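You operate a simulated robot arm through the tools that you are given. There is no shell and no other tool.

Carry out the task below with a simulated robot arm. There is one attempt and no reset: what you move stays moved.

JOB
Put things in order on the blue table top. At the end: the white carton (marked "PORT SEALS") is on the silver cover plate; the yellow cup from the blue table top stands where the white carton stood; the blue spring from the blue table top stands where the filter cartridge stood; the brown heater coil from the blue table top stands where the blue spring stood; the filter cartridge from the blue table top stands where the yellow cup stood; whatever was shut is shut again. Leave all else as you found it, and nothing knocked over.

It is judged by the outcome, as a careful person would: the job done as asked, and still so three seconds after it is handed in. It fails if anything else is knocked over, pushed out of place, dropped, spilled or broken. Lids that push on must go on centred and level and be pressed home; caps that screw on are set level and turned clockwise until they are tight.

ROBOT AND FRAMES
A 6-joint arm with a two-finger parallel gripper, fixed in place. Base frame: the origin is at the foot of the arm, x ahead of it, y to its left, z up; the work surface is at about z = 0. Units: m, degrees, N and s.
With the tool pointing down near the work surface it reaches from about 0.18 to 0.46 m from the base axis. Its first joint turns from -70.0 to 70.0 degrees. Payload 1.9 kg.
Tool frame: the origin (TCP) lies between the finger pads and is the grasp point; the fingertips stand 0.023 m ahead of it; z points along the fingers, y is the line along which they close. The gripper opens to 0.094 m. The fingers are 0.038 m wide and 0.01 m thick; the gripper's body (0.054 by 0.096 m) begins 0.039 m behind the TCP.
Orientation is that of the tool frame in the base frame, as a unit quaternion [w, x, y, z]. With the fingers straight down and closing along the base's y, the tool's x points along the base's -x, its y along +y and its z along -z.

CONTROLS
- The arm moves only by the tool nudge_tool. Its argument "series" is one flat list of numbers, 7 for each row, row after row: the shift along the tool's x, y, z in units of 250 mm (1.0 is 250 mm), then the turn, a rotation vector about the tool's x, y, z in units of 120 degrees (1.0 is 120 degrees), then the finger opening in m, from 0 to 0.094. In form: [tx, ty, tz, wx, wy, wz, hand, tx, ty, tz, wx, wy, wz, hand, ...]. A call has 1 to 20 rows; each row is the pose to reach, as a shift and turn from the pose commanded when the call began, along the tool's axes at that moment. A call with a number of a shift or a turn outside -1 to 1 is refused whole. Rows are played at 5 a second. More than 0.05 m and 8.6 degrees between two rows, or a gripper value outside its range, and nothing of the call is played. A pose out of reach is approached as far as the arm can. The call stops where the force on the tool passes 40 N (or 10 N more than at its start, if that is more) or the arm is blocked; 0.2 s more then pass. Each finger travels about 0.108 m/s and halts on what it meets, pressing with about 37 N; the grip force reading is that of the motor and also rises with nothing between the fingers. The clock runs only during rows and for 0.2 s after the last one: add rows that repeat a pose to give the fingers time. It gives the time, the measured TCP pose, the force on the tool (base axes), the opening and the grip force at its end, in the units of the frame above (readings bear some noise), with the torque about the TCP (base axes, N m) and any sound that the robot's microphone picked up, and new pictures: "show" is both (left out), scene, wrist or none.
- Cameras (640 x 400 px; columns grow to the right, rows downward): "scene" is fixed at [0.03, 0.293, 0.4335]; the picture's right is [-0.94, -0.35, 0.00], its down [-0.20, 0.52, -0.83] and it looks along [0.29, -0.78, -0.56] (base axes); focal length 214 px, centre (320, 200). "wrist" rides on the gripper at [0.086, 0.016, -0.074] in the tool frame; the picture's right is [-0.18, 0.98, 0.00], its down [-0.58, -0.11, -0.81] and it looks along [-0.79, -0.15, 0.59] (tool axes); focal length 243 px, centre (320, 200). There is no depth. A picture from a camera that has moved, and an enlarged one, comes with that camera's place and axes in the base frame and with its lens. The place of the scene camera against the robot may be out by one fixed shift of up to 0.012 m in any direction.
- zoom(camera, box): a new picture of the part [left, top, right, bottom] of that camera's present view, enlarged. The clock stands still meanwhile.
- job_done(): hands the job in; it is judged then, once.

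Places have to be worked out from the pictures, the camera data and where the tool is seen. Open the gripper and draw the arm clear of the work before you hand the job in, unless the task says otherwise.

The tools are called as a command line: name --argument value ..., lists and objects as JSON in quotes. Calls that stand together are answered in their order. nudge_tool: Moves the arm, as the interface text tells. Its arguments: {"type":"object","properties":{"series":{"type":"array"},"show":{"type":"string","enum":["both","scene","wrist","none"]}},"required":["series"]} The other tools are called the same way: zoom (camera, box) takes an enlarged picture of a part of a camera's view; job_done () hands the job in.

At the start:

```text
time: 0.0
tool_pos: [0.3208, -0.0712, 0.308]
orientation: [0.0, 0.0, 1.0, 0.0]
force: [0.5, 0.2, 0.0]
ft_torque: [-0.02, 0.01, -0.01]
gripper_width: 0.0939
grip_force: 0.0
```

scene: 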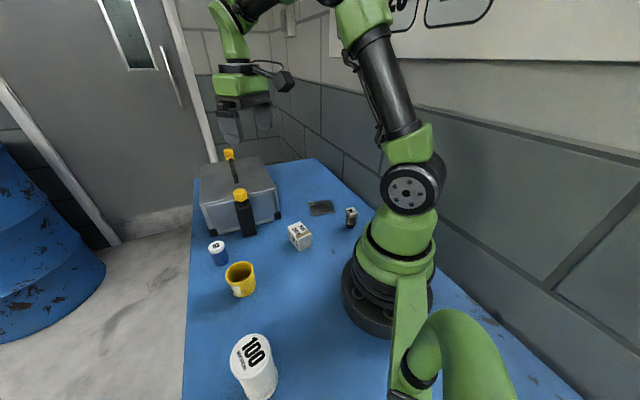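
wrist: 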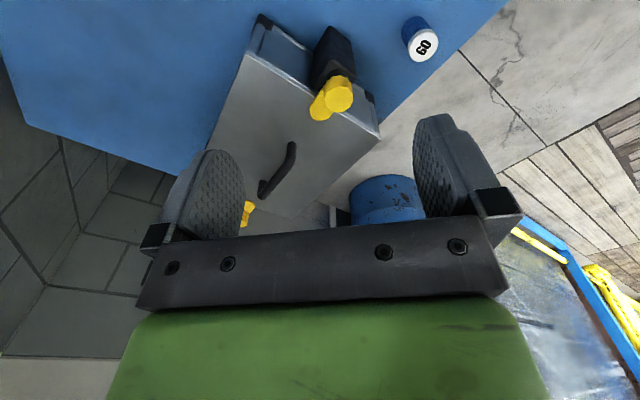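

I start by looking at the scene closely, enlarging the parts of the table before moving anything.

zoom --camera "scene" --box '[180, 140, 380, 265]'

zoom --camera "scene" --box '[180, 220, 400, 400]'

zoom --camera "wrist" --box '[200, 0, 480, 240]'

```text
3.20 times, centred on (280, 202) of scene
camera zoom: at [0.03, 0.293, 0.4335], right [-0.94, -0.35, 0.0], down [-0.2, 0.52, -0.83], along [0.29, -0.78, -0.56], focal length 686 px, centre (448, 192)
```

zoom: 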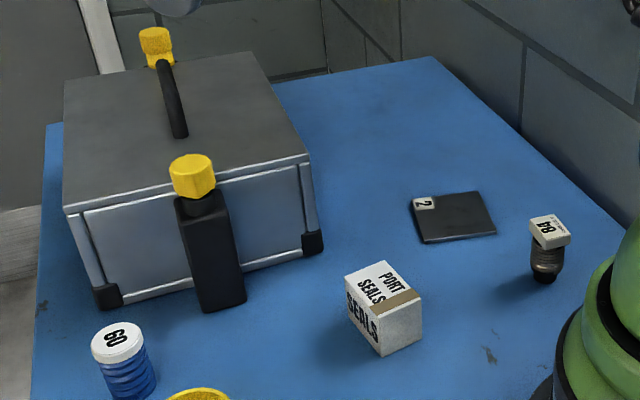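

```text
2.22 times, centred on (290, 310) of scene
camera zoom: at [0.03, 0.293, 0.4335], right [-0.94, -0.35, 0.0], down [-0.2, 0.52, -0.83], along [0.29, -0.78, -0.56], focal length 477 px, centre (387, -44)
```

zoom: 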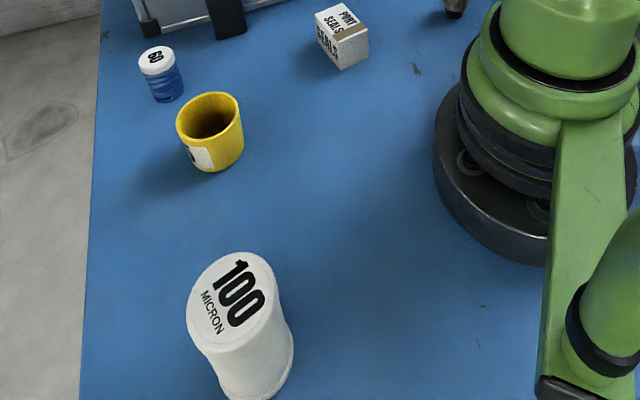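

```text
1.67 times, centred on (340, 120) of wrist
camera zoom: at [0.2338, -0.0567, 0.3828], right [0.18, 0.98, 0.0], down [0.58, -0.11, 0.81], along [0.79, -0.15, -0.59], focal length 404 px, centre (287, 333)
```

zoom: 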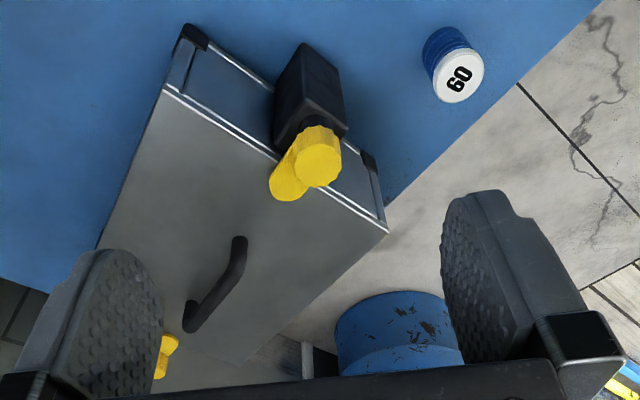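

The scene shows the carton near (0.23, -0.09), plate near (0.235, -0.27), coil near (0.115, -0.205), spring near (0.388, 0.045), cup near (0.28, 0.086) and filter near (0.153, 0.22). I'll move the wrist camera high over the carton and plate for exact positions.

nudge_tool --series '[0.105, -0.007, 0.07, 0, 0, 0.05, 0.094, 0.21, -0.014, 0.14, 0, 0, 0.1, 0.094, 0.314, -0.022, 0.211, 0, 0, 0.15, 0.094, 0.419, -0.029, 0.282, 0, 0, 0.2, 0.094, 0.524, -0.036, 0.352, 0, 0, 0.25, 0.094, 0.524, -0.036, 0.352, 0, 0, 0.25, 0.094]' --show "both"

```text
time: 1.4
tool_pos: [0.1896, -0.0816, 0.2232]
orientation: [0.001, 0.26, 0.966, 0.0]
force: [0.5, -0.5, 0.4]
ft_torque: [0.0, 0.02, 0.02]
gripper_width: 0.0937
grip_force: 0.1
camera wrist: at [0.1224, -0.0252, 0.2974], right [0.65, 0.76, 0.0], down [0.45, -0.39, 0.81], along [0.61, -0.53, -0.59], focal length 243 px, centre (320, 200)
```

scene: 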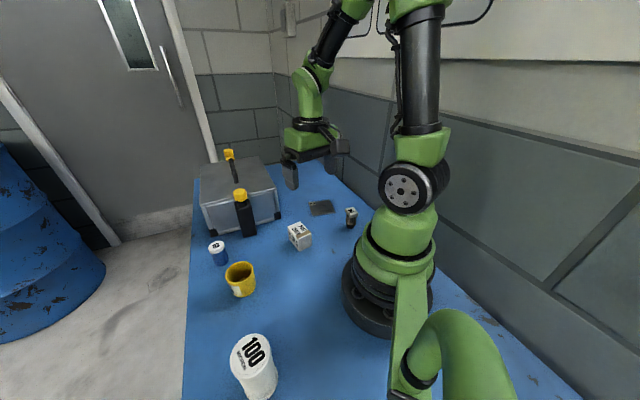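
wrist: 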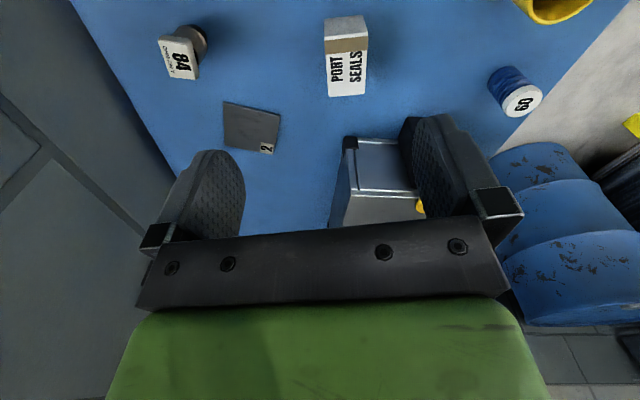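

zoom --camera "wrist" --box '[140, 0, 380, 160]'

```text
2.50 times, centred on (260, 80) of wrist
camera zoom: at [0.1224, -0.0252, 0.2974], right [0.65, 0.76, 0.0], down [0.45, -0.39, 0.81], along [0.61, -0.53, -0.59], focal length 606 px, centre (470, 500)
```

zoom: 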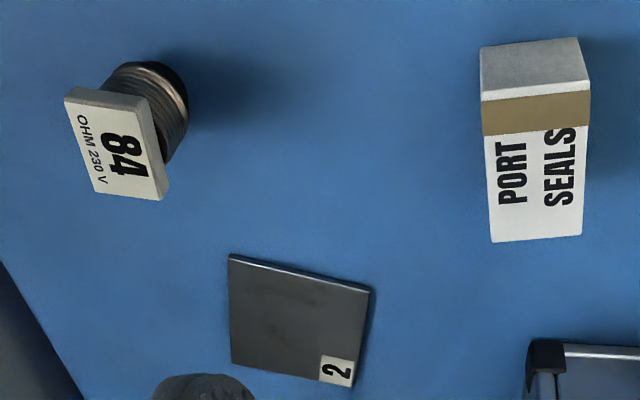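

The plate's centre is at about (0.230, -0.252), a 75 mm square turned 32.5°. The carton's centre is about (0.231, -0.0825), with its long axis at about -35.5° and a height of about 45 mm. I'm moving above the carton, aligned with it, to check before descending.

nudge_tool --series '[-0.036, 0.02, 0.1, 0, 0, 0.012, 0.094, -0.072, 0.04, 0.2, 0, 0, 0.024, 0.094, -0.109, 0.06, 0.3, 0, 0, 0.036, 0.094, -0.145, 0.079, 0.4, 0, 0, 0.046, 0.094, -0.145, 0.079, 0.4, 0, 0, 0.046, 0.094]' --show "both"

```text
time: 2.6
tool_pos: [0.2314, -0.0805, 0.1183]
orientation: [0.001, 0.304, 0.953, 0.0]
force: [-0.5, 0.0, -0.1]
ft_torque: [-0.01, 0.01, -0.01]
gripper_width: 0.0941
grip_force: 0.0
camera wrist: at [0.1702, -0.0184, 0.1936], right [0.72, 0.69, 0.0], down [0.41, -0.43, 0.81], along [0.56, -0.58, -0.59], focal length 243 px, centre (320, 200)
```

scene: 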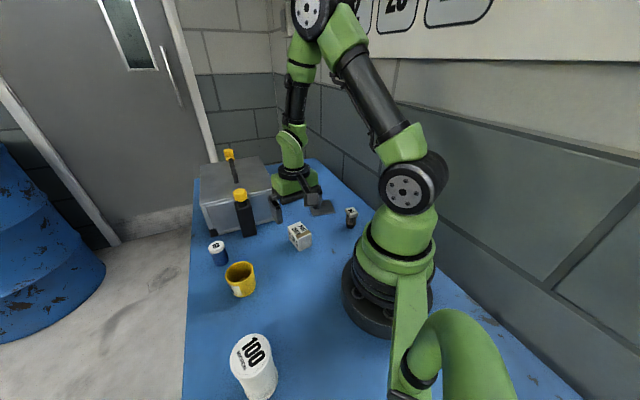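
wrist: 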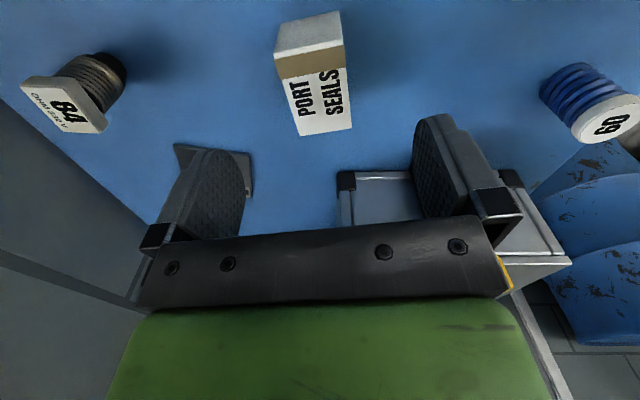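

The gripper is above the carton at (0.231, -0.081, 0.118). I'll zoom the wrist view to refine the carton's edges.

zoom --camera "wrist" --box '[240, 0, 400, 140]'

```text
2.86 times, centred on (320, 70) of wrist
camera zoom: at [0.1702, -0.0184, 0.1936], right [0.72, 0.69, 0.0], down [0.41, -0.43, 0.81], along [0.56, -0.58, -0.59], focal length 693 px, centre (320, 571)
```

zoom: 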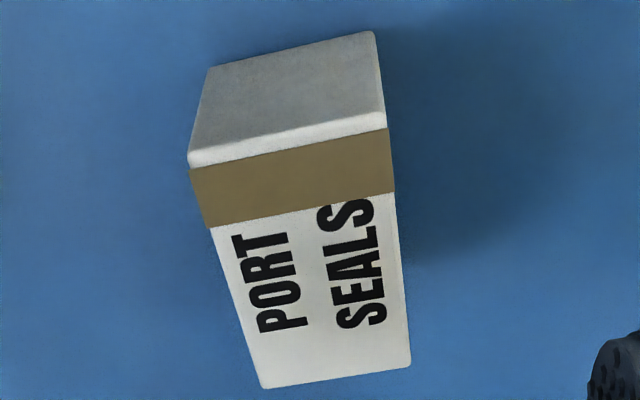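

In the tool frame the carton is 54×38×51 mm, aligned with the gripper, and its centre is 2.5 mm behind and 1 mm right of the TCP. I'll correct for that, descend to z≈0.03 and close on the 38 mm sides.

nudge_tool --series '[0.01, -0.005, 0.09, 0, 0, 0, 0.094, 0.01, -0.005, 0.18, 0, 0, 0, 0.094, 0.01, -0.005, 0.26, 0, 0, 0, 0.094, 0.01, -0.005, 0.32, 0, 0, 0, 0.094, 0.01, -0.005, 0.36, 0, 0, 0, 0.094, 0.01, -0.005, 0.36, 0, 0, 0, 0.06, 0.01, -0.005, 0.36, 0, 0, 0, 0.033, 0.01, -0.005, 0.36, 0, 0, 0, 0.033, 0.01, -0.005, 0.36, 0, 0, 0, 0.033]' --show "both"

```text
time: 4.6
tool_pos: [0.2271, -0.0807, 0.0293]
orientation: [0.0, 0.305, 0.952, 0.0]
force: [-1.1, -0.5, -0.5]
ft_torque: [0.01, 0.01, 0.03]
gripper_width: 0.0396
grip_force: 37.0
camera wrist: at [0.167, -0.0182, 0.1039], right [0.72, 0.69, 0.0], down [0.41, -0.43, 0.81], along [0.56, -0.58, -0.59], focal length 243 px, centre (320, 200)
```

scene: 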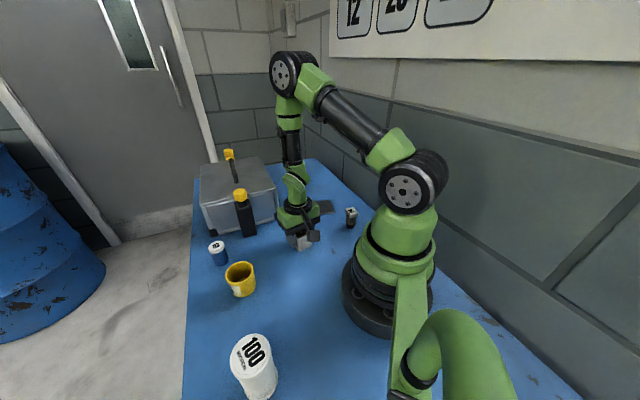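
wrist: 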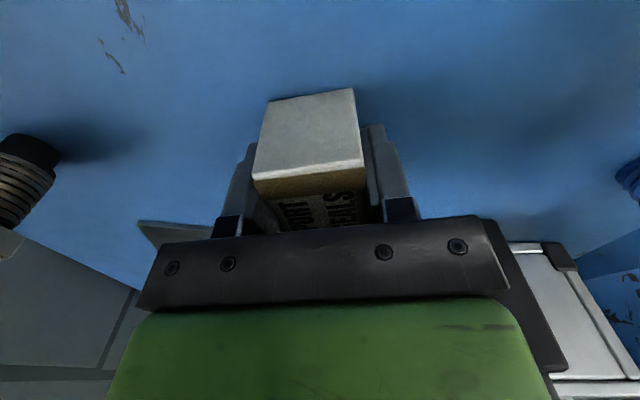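

The carton is gripped at a width of 39.6 mm. I'm lifting it straight up and carrying it over the plate, turned to match the plate's orientation (ψ ≈ -57.5°).

nudge_tool --series '[0, 0, -0.08, 0, 0, 0, 0.033, 0, 0, -0.2, 0, 0, 0, 0.033, 0, 0, -0.34, 0, 0, 0, 0.033, 0, 0, -0.48, 0, 0, 0, 0.033, -0.067, -0.092, -0.48, 0, 0, 0.03, 0.033, -0.135, -0.185, -0.48, 0, 0, 0.061, 0.033, -0.202, -0.277, -0.48, 0, 0, 0.092, 0.033, -0.269, -0.369, -0.48, 0, 0, 0.122, 0.033, -0.337, -0.462, -0.48, 0, 0, 0.153, 0.033, -0.404, -0.554, -0.48, 0, 0, 0.1833, 0.033, -0.404, -0.554, -0.48, 0, 0, 0.1833, 0.033]' --show "both"

```text
time: 7.0
tool_pos: [0.2286, -0.252, 0.1493]
orientation: [0.0, 0.481, 0.877, 0.0]
force: [-0.5, -0.5, -1.6]
ft_torque: [-0.01, 0.01, 0.03]
gripper_width: 0.0398
grip_force: 36.9
camera wrist: at [0.1971, -0.1725, 0.2244], right [0.93, 0.37, 0.0], down [0.22, -0.55, 0.81], along [0.3, -0.75, -0.59], focal length 243 px, centre (320, 200)
```

scene: 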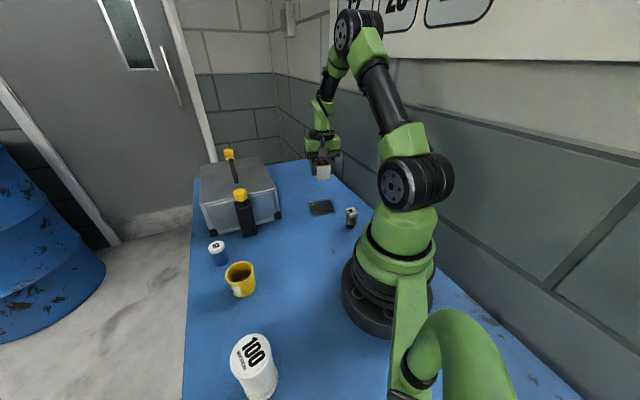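
wrist: 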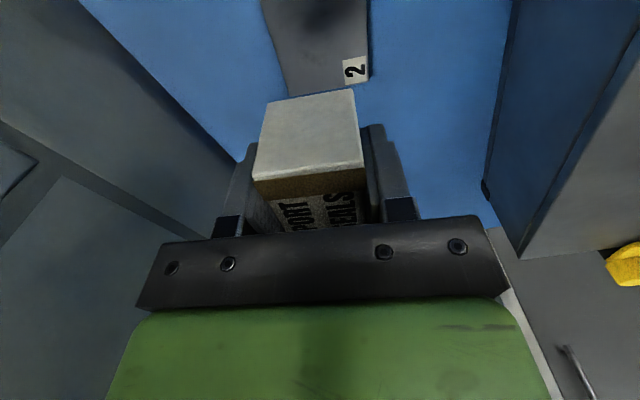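

The carton is held over the plate. I'll zoom to check alignment with the plate's visible far edge.

zoom --camera "wrist" --box '[230, 0, 400, 106]'

```text
3.76 times, centred on (315, 53) of wrist
camera zoom: at [0.1971, -0.1725, 0.2244], right [0.93, 0.37, 0.0], down [0.22, -0.55, 0.81], along [0.3, -0.75, -0.59], focal length 913 px, centre (339, 753)
```

zoom: 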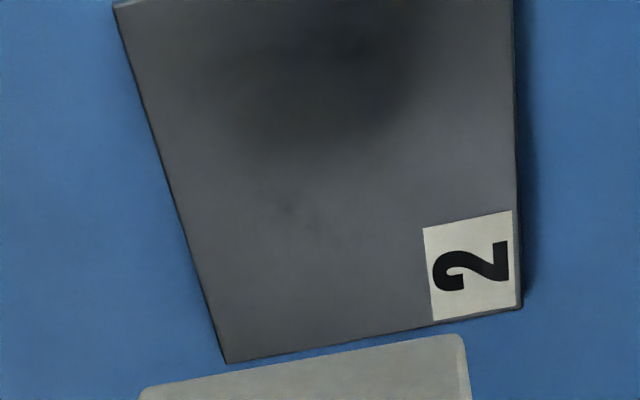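

The plate's centre is within 1 mm of the TCP, so I'm lowering straight down until the carton is just above the plate.

nudge_tool --series '[0, 0, 0.12, 0, 0, 0, 0.033, 0, 0, 0.24, 0, 0, 0, 0.033, 0, 0, 0.34, 0, 0, 0, 0.033, 0, 0, 0.41, 0, 0, 0, 0.033, 0, 0, 0.452, 0, 0, 0, 0.033, 0, 0, 0.452, 0, 0, 0, 0.033]' --show "both"

```text
time: 8.4
tool_pos: [0.2302, -0.2542, 0.0371]
orientation: [0.0, 0.481, 0.877, 0.0]
force: [-0.4, -0.8, -1.1]
ft_torque: [-0.03, 0.01, 0.04]
gripper_width: 0.0397
grip_force: 37.1
camera wrist: at [0.1973, -0.1729, 0.1113], right [0.93, 0.37, 0.0], down [0.22, -0.55, 0.81], along [0.3, -0.75, -0.59], focal length 243 px, centre (320, 200)
```

scene: 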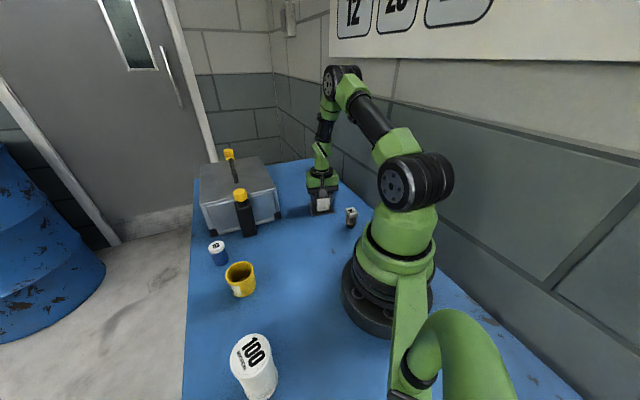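
wrist: 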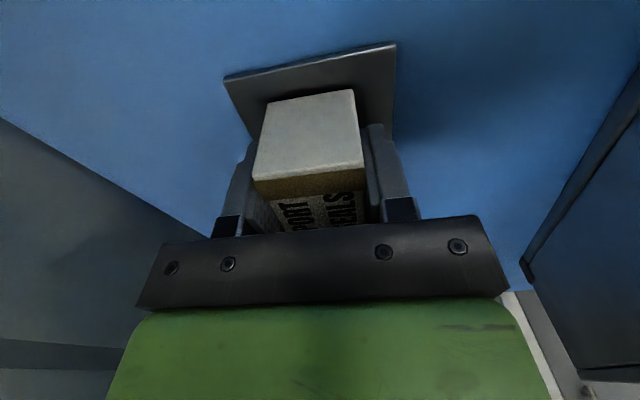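

No contact yet. I'm lowering by small steps and watching the vertical force.

nudge_tool --series '[0, 0, 0.004, 0, 0, 0, 0.033, 0, 0, 0.008, 0, 0, 0, 0.033, 0, 0, 0.008, 0, 0, 0, 0.033]' --show "none"

nudge_tool --series '[0, 0, 0.002, 0, 0, 0, 0.033, 0, 0, 0.004, 0, 0, 0, 0.033, 0, 0, 0.004, 0, 0, 0, 0.033]' --show "wrist"

```text
time: 9.2
tool_pos: [0.2288, -0.2533, 0.0346]
orientation: [-0.001, 0.481, 0.877, 0.001]
force: [-1.2, 0.7, -0.5]
ft_torque: [0.0, 0.0, 0.02]
gripper_width: 0.0397
grip_force: 37.4
```

```text
time: 10.0
tool_pos: [0.2299, -0.2526, 0.0343]
orientation: [0.001, 0.481, 0.877, 0.0]
force: [-7.6, 0.5, 18.0]
ft_torque: [0.01, 0.21, -0.01]
gripper_width: 0.0401
grip_force: 36.9
camera wrist: at [0.1969, -0.1723, 0.1086], right [0.93, 0.37, 0.0], down [0.22, -0.55, 0.81], along [0.3, -0.75, -0.59], focal length 243 px, centre (320, 200)
```

wrist: 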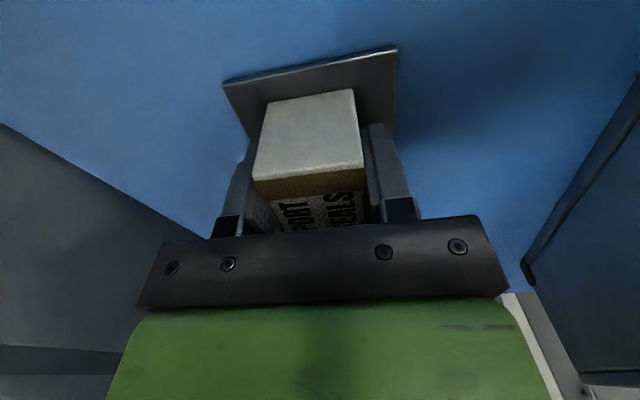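

Contact at z≈0.034 with 18 N. I'm easing up slightly, opening gently and then retreating straight up.

nudge_tool --series '[0, 0, -0.002, 0, 0, 0, 0.033, 0, 0, -0.002, 0, 0, 0, 0.042, 0, 0, -0.002, 0, 0, 0, 0.055, 0, 0, -0.002, 0, 0, 0, 0.07, 0, 0, -0.06, 0, 0, 0, 0.07, 0, 0, -0.16, 0, 0, 0, 0.07, 0, 0, -0.3, 0, 0, 0, 0.08, 0, 0, -0.46, 0, 0, 0, 0.094, 0, 0, -0.46, 0, 0, 0, 0.094]' --show "both"

```text
time: 12.0
tool_pos: [0.2301, -0.2524, 0.149]
orientation: [-0.001, 0.481, 0.877, 0.001]
force: [0.0, 0.1, 0.3]
ft_torque: [-0.02, 0.02, 0.02]
gripper_width: 0.094
grip_force: 0.1
camera wrist: at [0.1976, -0.1723, 0.2244], right [0.93, 0.37, 0.0], down [0.22, -0.55, 0.81], along [0.3, -0.75, -0.59], focal length 243 px, centre (320, 200)
```

scene: 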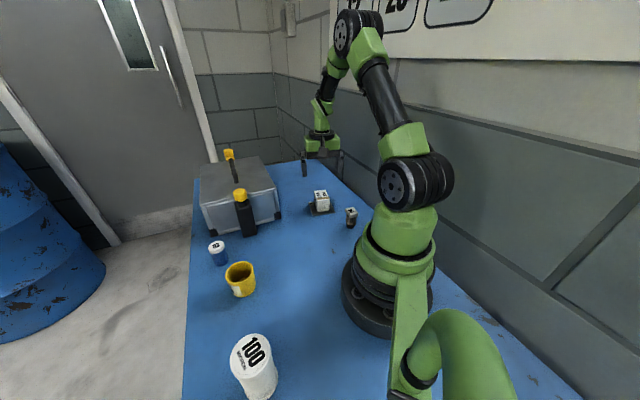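
wrist: 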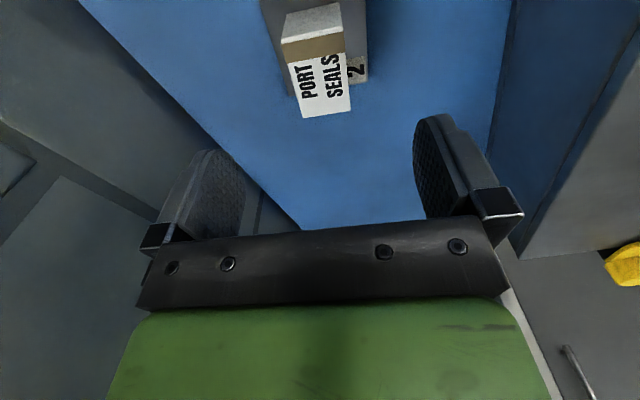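

The carton stands on the plate, centred and still. Next I move up and across to look at the cup and spring area.

nudge_tool --series '[0.102, 0.055, -0.029, 0, 0, -0.0476, 0.094, 0.204, 0.11, -0.058, 0, 0, -0.0952, 0.094, 0.306, 0.165, -0.087, 0, 0, -0.1427, 0.094, 0.409, 0.219, -0.117, 0, 0, -0.19, 0.094, 0.511, 0.274, -0.146, 0, 0, -0.238, 0.094, 0.613, 0.329, -0.175, 0, 0, -0.2857, 0.094, 0.715, 0.384, -0.204, 0, 0, -0.3333, 0.094]' --show "none"

nudge_tool --series '[0.035, 0.084, -0.016, 0, 0, -0.0583, 0.094, 0.07, 0.168, -0.032, 0, 0, -0.1167, 0.094, 0.104, 0.251, -0.048, 0, 0, -0.175, 0.094, 0.139, 0.335, -0.064, 0, 0, -0.2333, 0.094, 0.174, 0.419, -0.08, 0, 0, -0.2917, 0.094, 0.174, 0.419, -0.08, 0, 0, -0.2917, 0.094]' --show "both"

```text
time: 13.6
tool_pos: [0.2152, -0.05, 0.2012]
orientation: [0.0, 0.152, 0.988, -0.001]
force: [-0.3, 0.7, -0.3]
ft_torque: [-0.01, 0.03, 0.01]
gripper_width: 0.094
grip_force: 0.0
```

```text
time: 15.0
tool_pos: [0.2056, 0.0648, 0.2196]
orientation: [0.0, -0.154, 0.988, 0.0]
force: [-0.5, -0.2, 0.8]
ft_torque: [0.0, 0.0, 0.01]
gripper_width: 0.0938
grip_force: 0.0
camera wrist: at [0.1181, 0.0522, 0.2949], right [-0.12, 0.99, 0.0], down [0.59, 0.07, 0.81], along [0.8, 0.1, -0.59], focal length 243 px, centre (320, 200)
```

scene: 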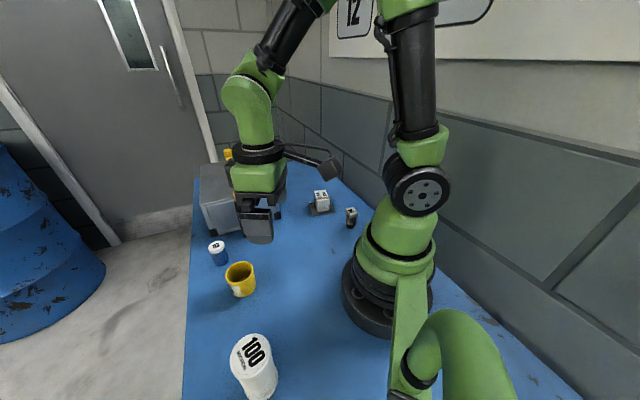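
wrist: 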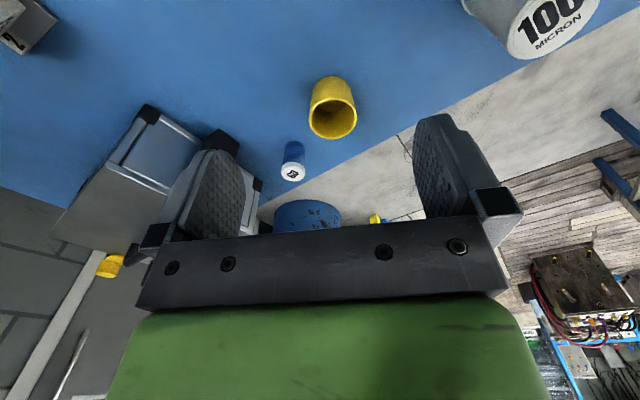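

zoom --camera "wrist" --box '[260, 60, 400, 190]'

zoom --camera "wrist" --box '[440, 0, 640, 100]'

zoom --camera "scene" --box '[200, 230, 300, 310]'

```text
3.08 times, centred on (330, 125) of wrist
camera zoom: at [0.1181, 0.0522, 0.2949], right [-0.12, 0.99, 0.0], down [0.59, 0.07, 0.81], along [0.8, 0.1, -0.59], focal length 746 px, centre (289, 431)
```

zoom: 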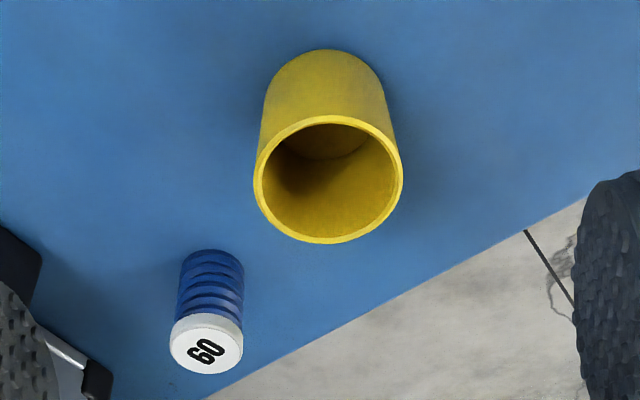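

```text
3.20 times, centred on (540, 50) of wrist
camera zoom: at [0.1181, 0.0522, 0.2949], right [-0.12, 0.99, 0.0], down [0.59, 0.07, 0.81], along [0.8, 0.1, -0.59], focal length 776 px, centre (-384, 680)
```

zoom: 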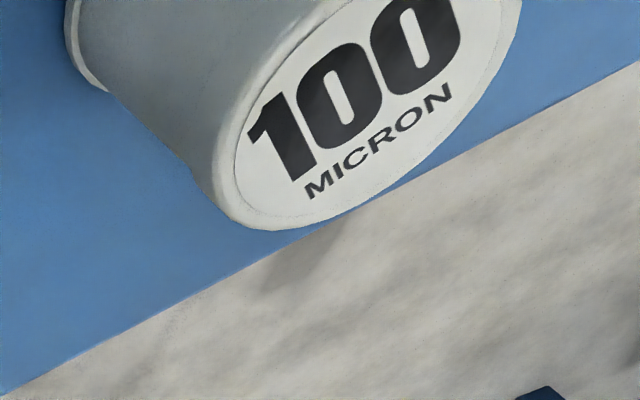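

```text
5.00 times, centred on (250, 270) of scene
camera zoom: at [0.03, 0.293, 0.4335], right [-0.94, -0.35, 0.0], down [-0.2, 0.52, -0.83], along [0.29, -0.78, -0.56], focal length 1072 px, centre (670, -150)
```

zoom: 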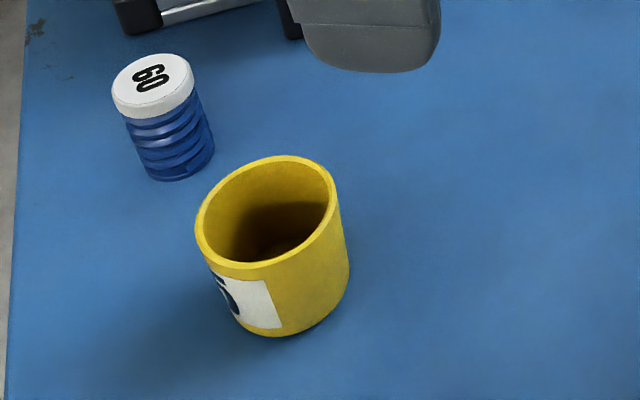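

The cup is empty, about 56 mm wide and 48 mm tall, with its centre near (0.291, 0.089). I'm moving above it to z=0.12 and checking the alignment.

nudge_tool --series '[-0.072, -0.001, 0.08, 0, 0, 0, 0.094, -0.144, -0.002, 0.16, 0, 0, 0, 0.094, -0.215, -0.003, 0.24, 0, 0, 0, 0.094, -0.287, -0.004, 0.32, 0, 0, 0, 0.094, -0.358, -0.004, 0.396, 0, 0, 0, 0.094, -0.358, -0.004, 0.396, 0, 0, 0, 0.094]' --show "both"

zoom --camera "wrist" --box '[240, 0, 400, 140]'

```text
time: 16.4
tool_pos: [0.2901, 0.0904, 0.1241]
orientation: [-0.001, -0.152, 0.988, 0.0]
force: [0.2, -0.5, 0.7]
ft_torque: [-0.02, -0.03, 0.0]
gripper_width: 0.0941
grip_force: 0.1
camera wrist: at [0.2023, 0.0785, 0.1978], right [-0.12, 0.99, 0.0], down [0.59, 0.07, 0.81], along [0.8, 0.1, -0.59], focal length 243 px, centre (320, 200)
```

scene: 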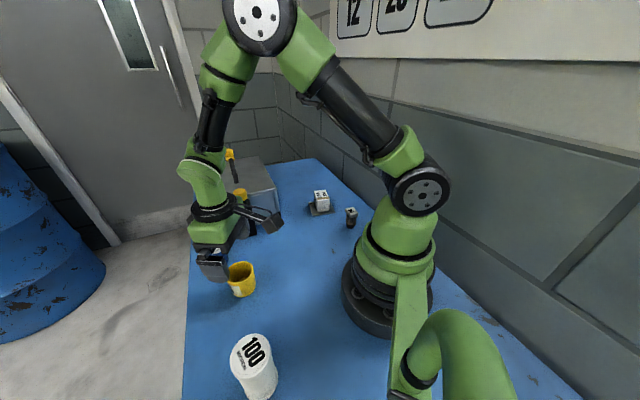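
wrist: 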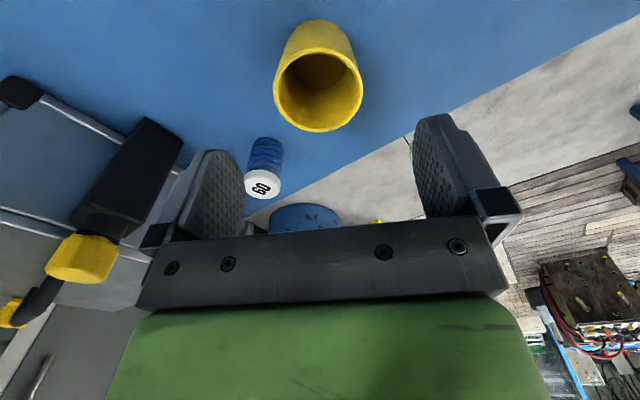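

```text
2.86 times, centred on (320, 70) of wrist
camera zoom: at [0.2023, 0.0785, 0.1978], right [-0.12, 0.99, 0.0], down [0.59, 0.07, 0.81], along [0.8, 0.1, -0.59], focal length 693 px, centre (320, 571)
```

zoom: 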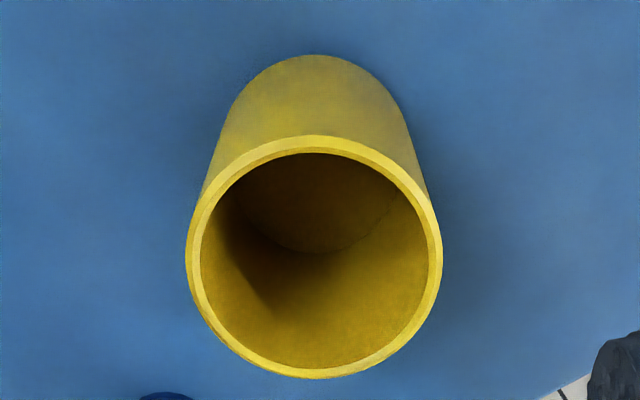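

The cup's centre is 2 mm ahead of the TCP, its diameter is 58 mm and its height is about 45 mm. I'm correcting, descending to z≈0.028 and closing.

nudge_tool --series '[-0.008, -0.004, 0.09, 0, 0, 0, 0.094, -0.008, -0.004, 0.18, 0, 0, 0, 0.094, -0.008, -0.004, 0.27, 0, 0, 0, 0.094, -0.008, -0.004, 0.33, 0, 0, 0, 0.094, -0.008, -0.004, 0.372, 0, 0, 0, 0.094, -0.008, -0.004, 0.372, 0, 0, 0, 0.075, -0.008, -0.004, 0.372, 0, 0, 0, 0.062, -0.008, -0.004, 0.372, 0, 0, 0, 0.052, -0.008, -0.004, 0.372, 0, 0, 0, 0.052]' --show "both"

```text
time: 18.4
tool_pos: [0.2926, 0.0883, 0.03]
orientation: [0.0, -0.152, 0.988, -0.001]
force: [0.2, -0.9, 0.2]
ft_torque: [0.01, 0.0, 0.01]
gripper_width: 0.054
grip_force: 37.3
camera wrist: at [0.2041, 0.0768, 0.103], right [-0.12, 0.99, 0.0], down [0.59, 0.07, 0.81], along [0.8, 0.1, -0.59], focal length 243 px, centre (320, 200)
```

scene: 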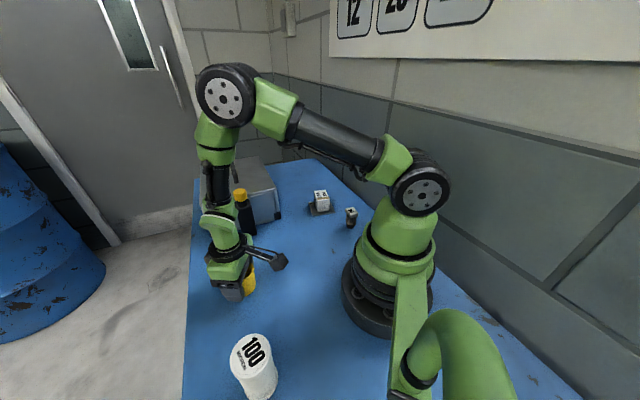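
wrist: 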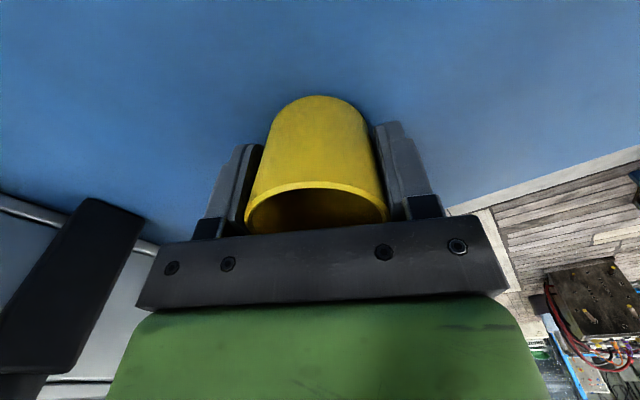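

The cup is gripped at 54 mm. I'm lifting it, carrying it to the carton's old spot (0.228, -0.081) and stopping above it.

nudge_tool --series '[0, 0, -0.08, 0, 0, 0, 0.05, 0, 0, -0.22, 0, 0, 0, 0.05, 0, 0, -0.4, 0, 0, 0, 0.05, 0.074, -0.096, -0.4, 0, 0, 0.0486, 0.05, 0.147, -0.192, -0.4, 0, 0, 0.0972, 0.05, 0.221, -0.288, -0.4, 0, 0, 0.1458, 0.05, 0.294, -0.384, -0.4, 0, 0, 0.1944, 0.05, 0.368, -0.48, -0.4, 0, 0, 0.243, 0.05, 0.4415, -0.5764, -0.4, 0, 0, 0.2917, 0.05, 0.4415, -0.5764, -0.4, 0, 0, 0.2917, 0.05]' --show "both"

nudge_tool --series '[0, 0, 0.1, 0, 0, 0, 0.05, 0, 0, 0.2, 0, 0, 0, 0.05, 0, 0, 0.3, 0, 0, 0, 0.05, 0, 0, 0.36, 0, 0, 0, 0.05, 0, 0, 0.39, 0, 0, 0, 0.05, 0, 0, 0.39, 0, 0, 0, 0.05]' --show "both"

```text
time: 20.6
tool_pos: [0.2312, -0.0826, 0.1293]
orientation: [0.0, 0.153, 0.988, -0.001]
force: [0.3, -0.2, 0.2]
ft_torque: [0.02, 0.02, 0.0]
gripper_width: 0.0536
grip_force: 37.1
camera wrist: at [0.1533, -0.0427, 0.2032], right [0.47, 0.88, 0.0], down [0.52, -0.28, 0.81], along [0.71, -0.38, -0.59], focal length 243 px, centre (320, 200)
```

scene: 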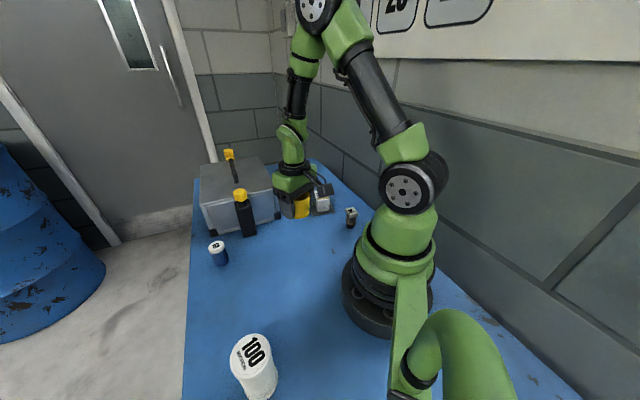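
wrist: 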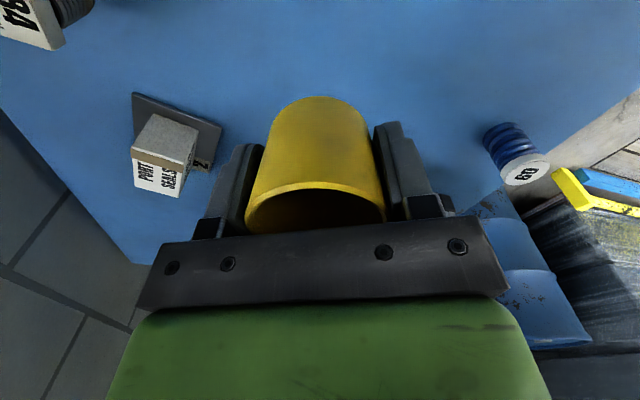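

```text
time: 22.0
tool_pos: [0.2292, -0.0826, 0.0304]
orientation: [0.0, 0.152, 0.988, 0.0]
force: [-0.3, 0.3, -1.0]
ft_torque: [0.02, 0.02, -0.03]
gripper_width: 0.0538
grip_force: 36.6
camera wrist: at [0.1524, -0.0415, 0.1045], right [0.47, 0.88, 0.0], down [0.52, -0.28, 0.81], along [0.71, -0.38, -0.59], focal length 243 px, centre (320, 200)
```

scene: 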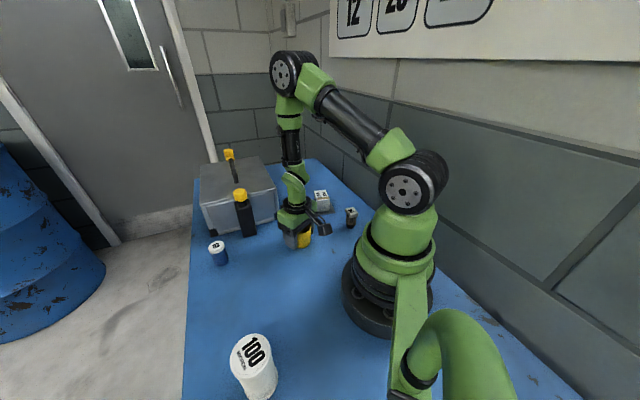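
wrist: 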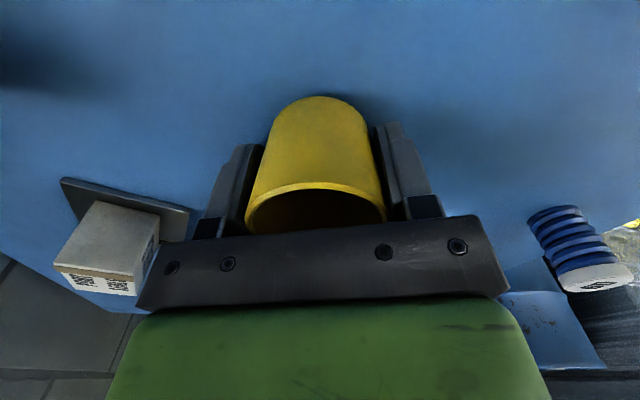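

The cup is just above the surface. I'm stepping down gently until contact.

nudge_tool --series '[0, 0, 0.004, 0, 0, 0, 0.05, 0, 0, 0.008, 0, 0, 0, 0.05, 0, 0, 0.008, 0, 0, 0, 0.05]' --show "none"

```text
time: 22.8
tool_pos: [0.2301, -0.0819, 0.0277]
orientation: [0.0, 0.152, 0.988, 0.001]
force: [-1.9, 1.6, 7.7]
ft_torque: [-0.1, 0.12, -0.02]
gripper_width: 0.0535
grip_force: 37.0
```

Contact at 7.7 N, so the cup is down. I'm opening, rising straight up and checking the cup.

nudge_tool --series '[0, 0, -0.001, 0, 0, 0, 0.054, 0, 0, -0.001, 0, 0, 0, 0.064, 0, 0, -0.001, 0, 0, 0, 0.08, 0, 0, -0.001, 0, 0, 0, 0.094, 0, 0, -0.001, 0, 0, 0, 0.094, 0, 0, -0.06, 0, 0, 0, 0.094, 0, 0, -0.18, 0, 0, 0, 0.094, 0, 0, -0.34, 0, 0, 0, 0.094, 0, 0, -0.5, 0, 0, 0, 0.094, 0, 0, -0.65, 0, 0, 0, 0.094, 0, 0, -0.8, 0, 0, 0, 0.094]' --show "both"

nudge_tool --series '[0.046, 0.104, -0.017, 0, 0, -0.0583, 0.094, 0.093, 0.209, -0.034, 0, 0, -0.1167, 0.094, 0.139, 0.313, -0.052, 0, 0, -0.175, 0.094, 0.185, 0.418, -0.069, 0, 0, -0.2333, 0.094, 0.2316, 0.522, -0.086, 0, 0, -0.2917, 0.094]' --show "none"

nudge_tool --series '[0.04, 0.101, 0, 0, 0, -0.0583, 0.094, 0.079, 0.201, 0, 0, 0, -0.1167, 0.094, 0.119, 0.302, 0, 0, 0, -0.175, 0.094, 0.158, 0.402, 0, 0, 0, -0.2333, 0.094, 0.198, 0.503, 0, 0, 0, -0.2917, 0.094, 0.198, 0.503, 0, 0, 0, -0.2917, 0.094]' --show "both"

```text
time: 25.2
tool_pos: [0.2316, -0.084, 0.2286]
orientation: [0.001, 0.152, 0.988, 0.0]
force: [-0.3, -0.5, 0.3]
ft_torque: [-0.02, 0.01, 0.02]
gripper_width: 0.0939
grip_force: 0.0
camera wrist: at [0.1545, -0.0436, 0.3037], right [0.47, 0.88, 0.0], down [0.52, -0.28, 0.81], along [0.71, -0.38, -0.59], focal length 243 px, centre (320, 200)
```

scene: 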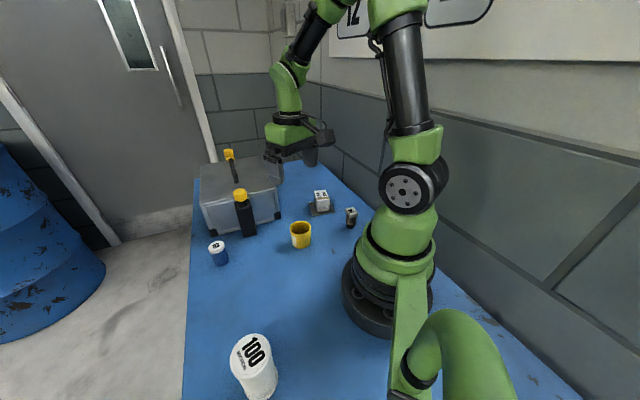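
wrist: 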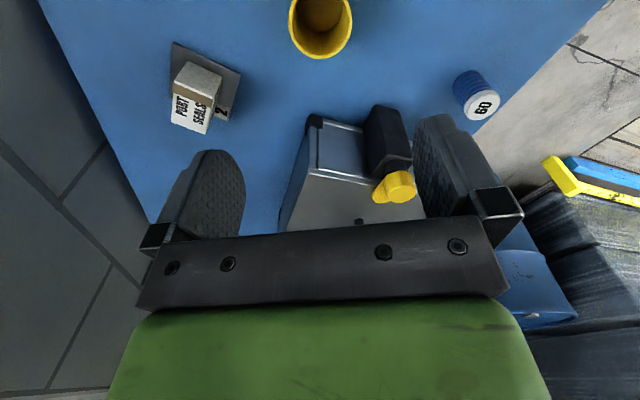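

```text
time: 26.4
tool_pos: [0.2155, 0.0593, 0.2497]
orientation: [0.0, -0.153, 0.988, 0.0]
force: [0.3, -0.5, -0.1]
ft_torque: [-0.03, 0.01, 0.02]
gripper_width: 0.094
grip_force: 0.1
```

```text
time: 27.8
tool_pos: [0.1296, 0.1651, 0.2494]
orientation: [0.001, -0.442, 0.897, 0.0]
force: [0.0, 0.2, 0.3]
ft_torque: [-0.01, -0.01, 0.03]
gripper_width: 0.0941
grip_force: 0.1
camera wrist: at [0.0646, 0.1049, 0.3245], right [-0.67, 0.74, 0.0], down [0.44, 0.4, 0.81], along [0.6, 0.54, -0.59], focal length 243 px, centre (320, 200)
```

scene: 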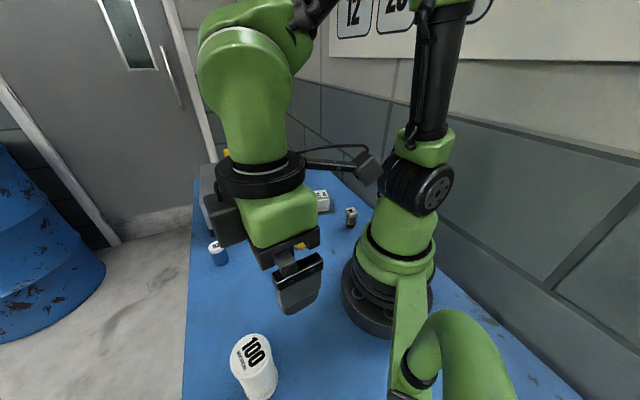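
wrist: 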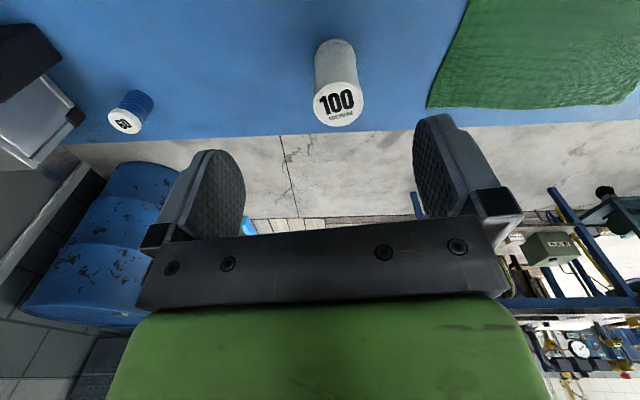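

The cup stands on the carton's old spot. The filter is visible now, so I'll zoom for its position and shape.

zoom --camera "wrist" --box '[270, 20, 410, 140]'

zoom --camera "scene" --box '[200, 310, 320, 400]'

zoom --camera "wrist" --box '[60, 60, 200, 160]'

```text
3.33 times, centred on (340, 80) of wrist
camera zoom: at [0.0646, 0.1049, 0.3245], right [-0.67, 0.74, 0.0], down [0.44, 0.4, 0.81], along [0.6, 0.54, -0.59], focal length 809 px, centre (253, 600)
```

zoom: 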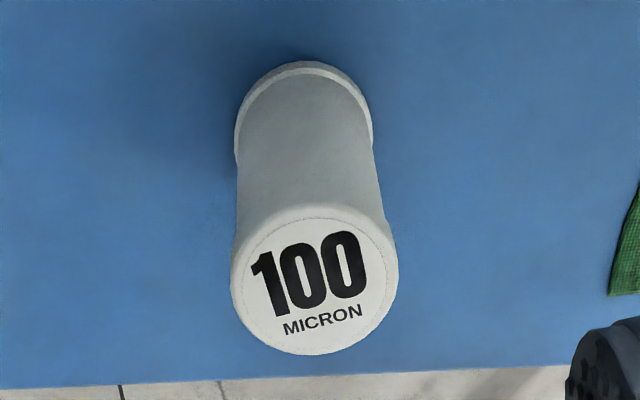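

```text
4.44 times, centred on (260, 355) of scene
camera zoom: at [0.03, 0.293, 0.4335], right [-0.94, -0.35, 0.0], down [-0.2, 0.52, -0.83], along [0.29, -0.78, -0.56], focal length 953 px, centre (587, -489)
```

zoom: 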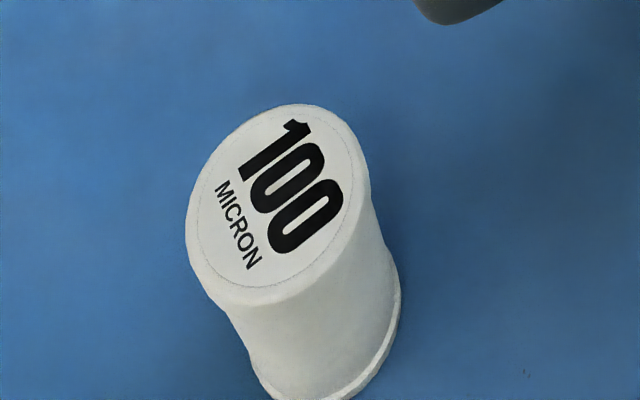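

```text
4.00 times, centred on (130, 110) of wrist
camera zoom: at [0.0646, 0.1049, 0.3245], right [-0.67, 0.74, 0.0], down [0.44, 0.4, 0.81], along [0.6, 0.54, -0.59], focal length 970 px, centre (1080, 560)
```

zoom: 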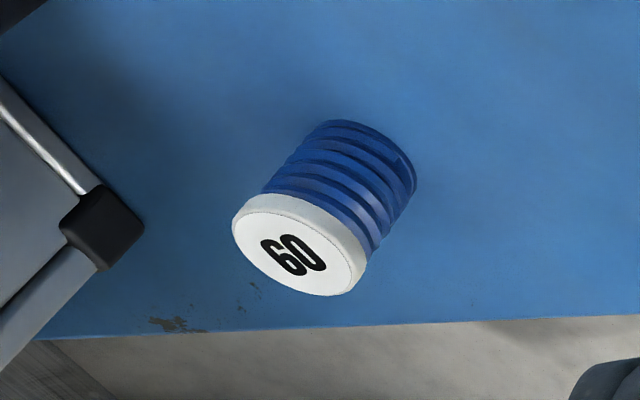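

The filter is a flanged cylinder, about 50 mm in diameter and 100 mm tall, with its centre near (0.159, 0.217). I'm moving above it at z=0.17 and rechecking.

nudge_tool --series '[-0.079, 0.012, 0.1, 0, 0, 0, 0.094, -0.157, 0.024, 0.21, 0, 0, 0, 0.094, -0.236, 0.036, 0.32, 0, 0, 0, 0.094, -0.236, 0.036, 0.32, 0, 0, 0, 0.094]' --show "both"

zoom --camera "wrist" --box '[240, 0, 400, 140]'

```text
time: 28.8
tool_pos: [0.1575, 0.2194, 0.171]
orientation: [0.0, -0.442, 0.897, 0.0]
force: [-0.1, 0.2, 0.9]
ft_torque: [-0.01, -0.02, 0.0]
gripper_width: 0.0939
grip_force: 0.0
camera wrist: at [0.092, 0.1587, 0.2458], right [-0.67, 0.74, 0.0], down [0.44, 0.39, 0.81], along [0.6, 0.54, -0.59], focal length 243 px, centre (320, 200)
```

scene: 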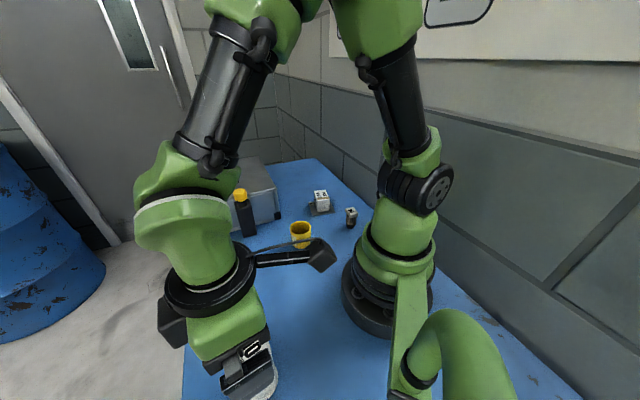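
wrist: 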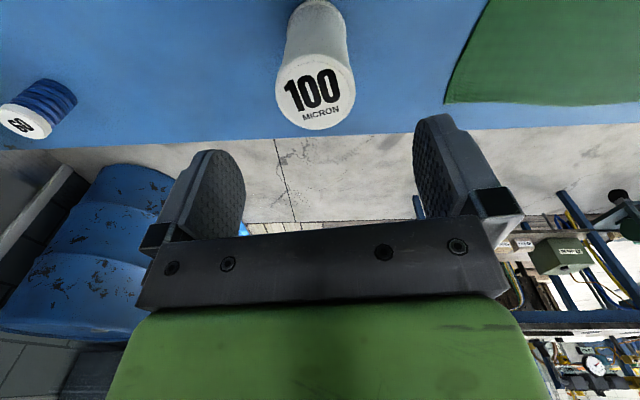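

```text
2.86 times, centred on (320, 70) of wrist
camera zoom: at [0.092, 0.1587, 0.2458], right [-0.67, 0.74, 0.0], down [0.44, 0.39, 0.81], along [0.6, 0.54, -0.59], focal length 693 px, centre (320, 571)
```

zoom: 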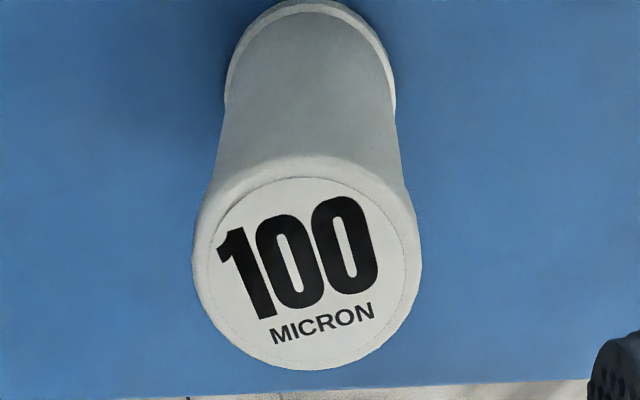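

The filter is centred within 1.5 mm, with a top at about 0.10. I'll descend to z=0.070 so the gripper body clears its top, then close.

nudge_tool --series '[0.005, -0.005, 0.09, 0, 0, 0, 0.094, 0.005, -0.005, 0.18, 0, 0, 0, 0.094, 0.005, -0.005, 0.27, 0, 0, 0, 0.094, 0.005, -0.005, 0.35, 0, 0, 0, 0.094, 0.005, -0.005, 0.4, 0, 0, 0, 0.094, 0.005, -0.005, 0.4, 0, 0, 0, 0.07, 0.005, -0.005, 0.4, 0, 0, 0, 0.052, 0.005, -0.005, 0.4, 0, 0, 0, 0.04, 0.005, -0.005, 0.4, 0, 0, 0, 0.04, 0.005, -0.005, 0.4, 0, 0, 0, 0.04]' --show "both"

```text
time: 31.0
tool_pos: [0.1572, 0.2154, 0.0686]
orientation: [0.0, -0.442, 0.897, 0.0]
force: [-0.8, -0.8, -0.7]
ft_torque: [-0.01, 0.02, 0.02]
gripper_width: 0.0508
grip_force: 37.2
camera wrist: at [0.0929, 0.1553, 0.1446], right [-0.67, 0.74, 0.0], down [0.44, 0.39, 0.81], along [0.6, 0.54, -0.59], focal length 243 px, centre (320, 200)
```

scene: 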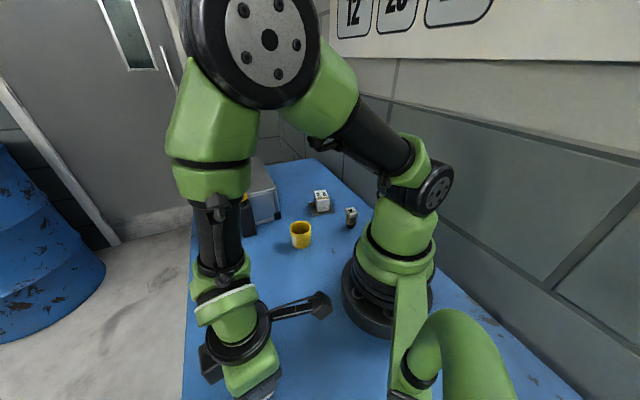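
wrist: 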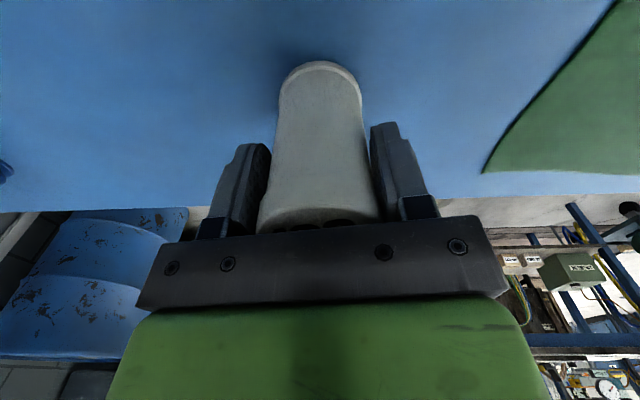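

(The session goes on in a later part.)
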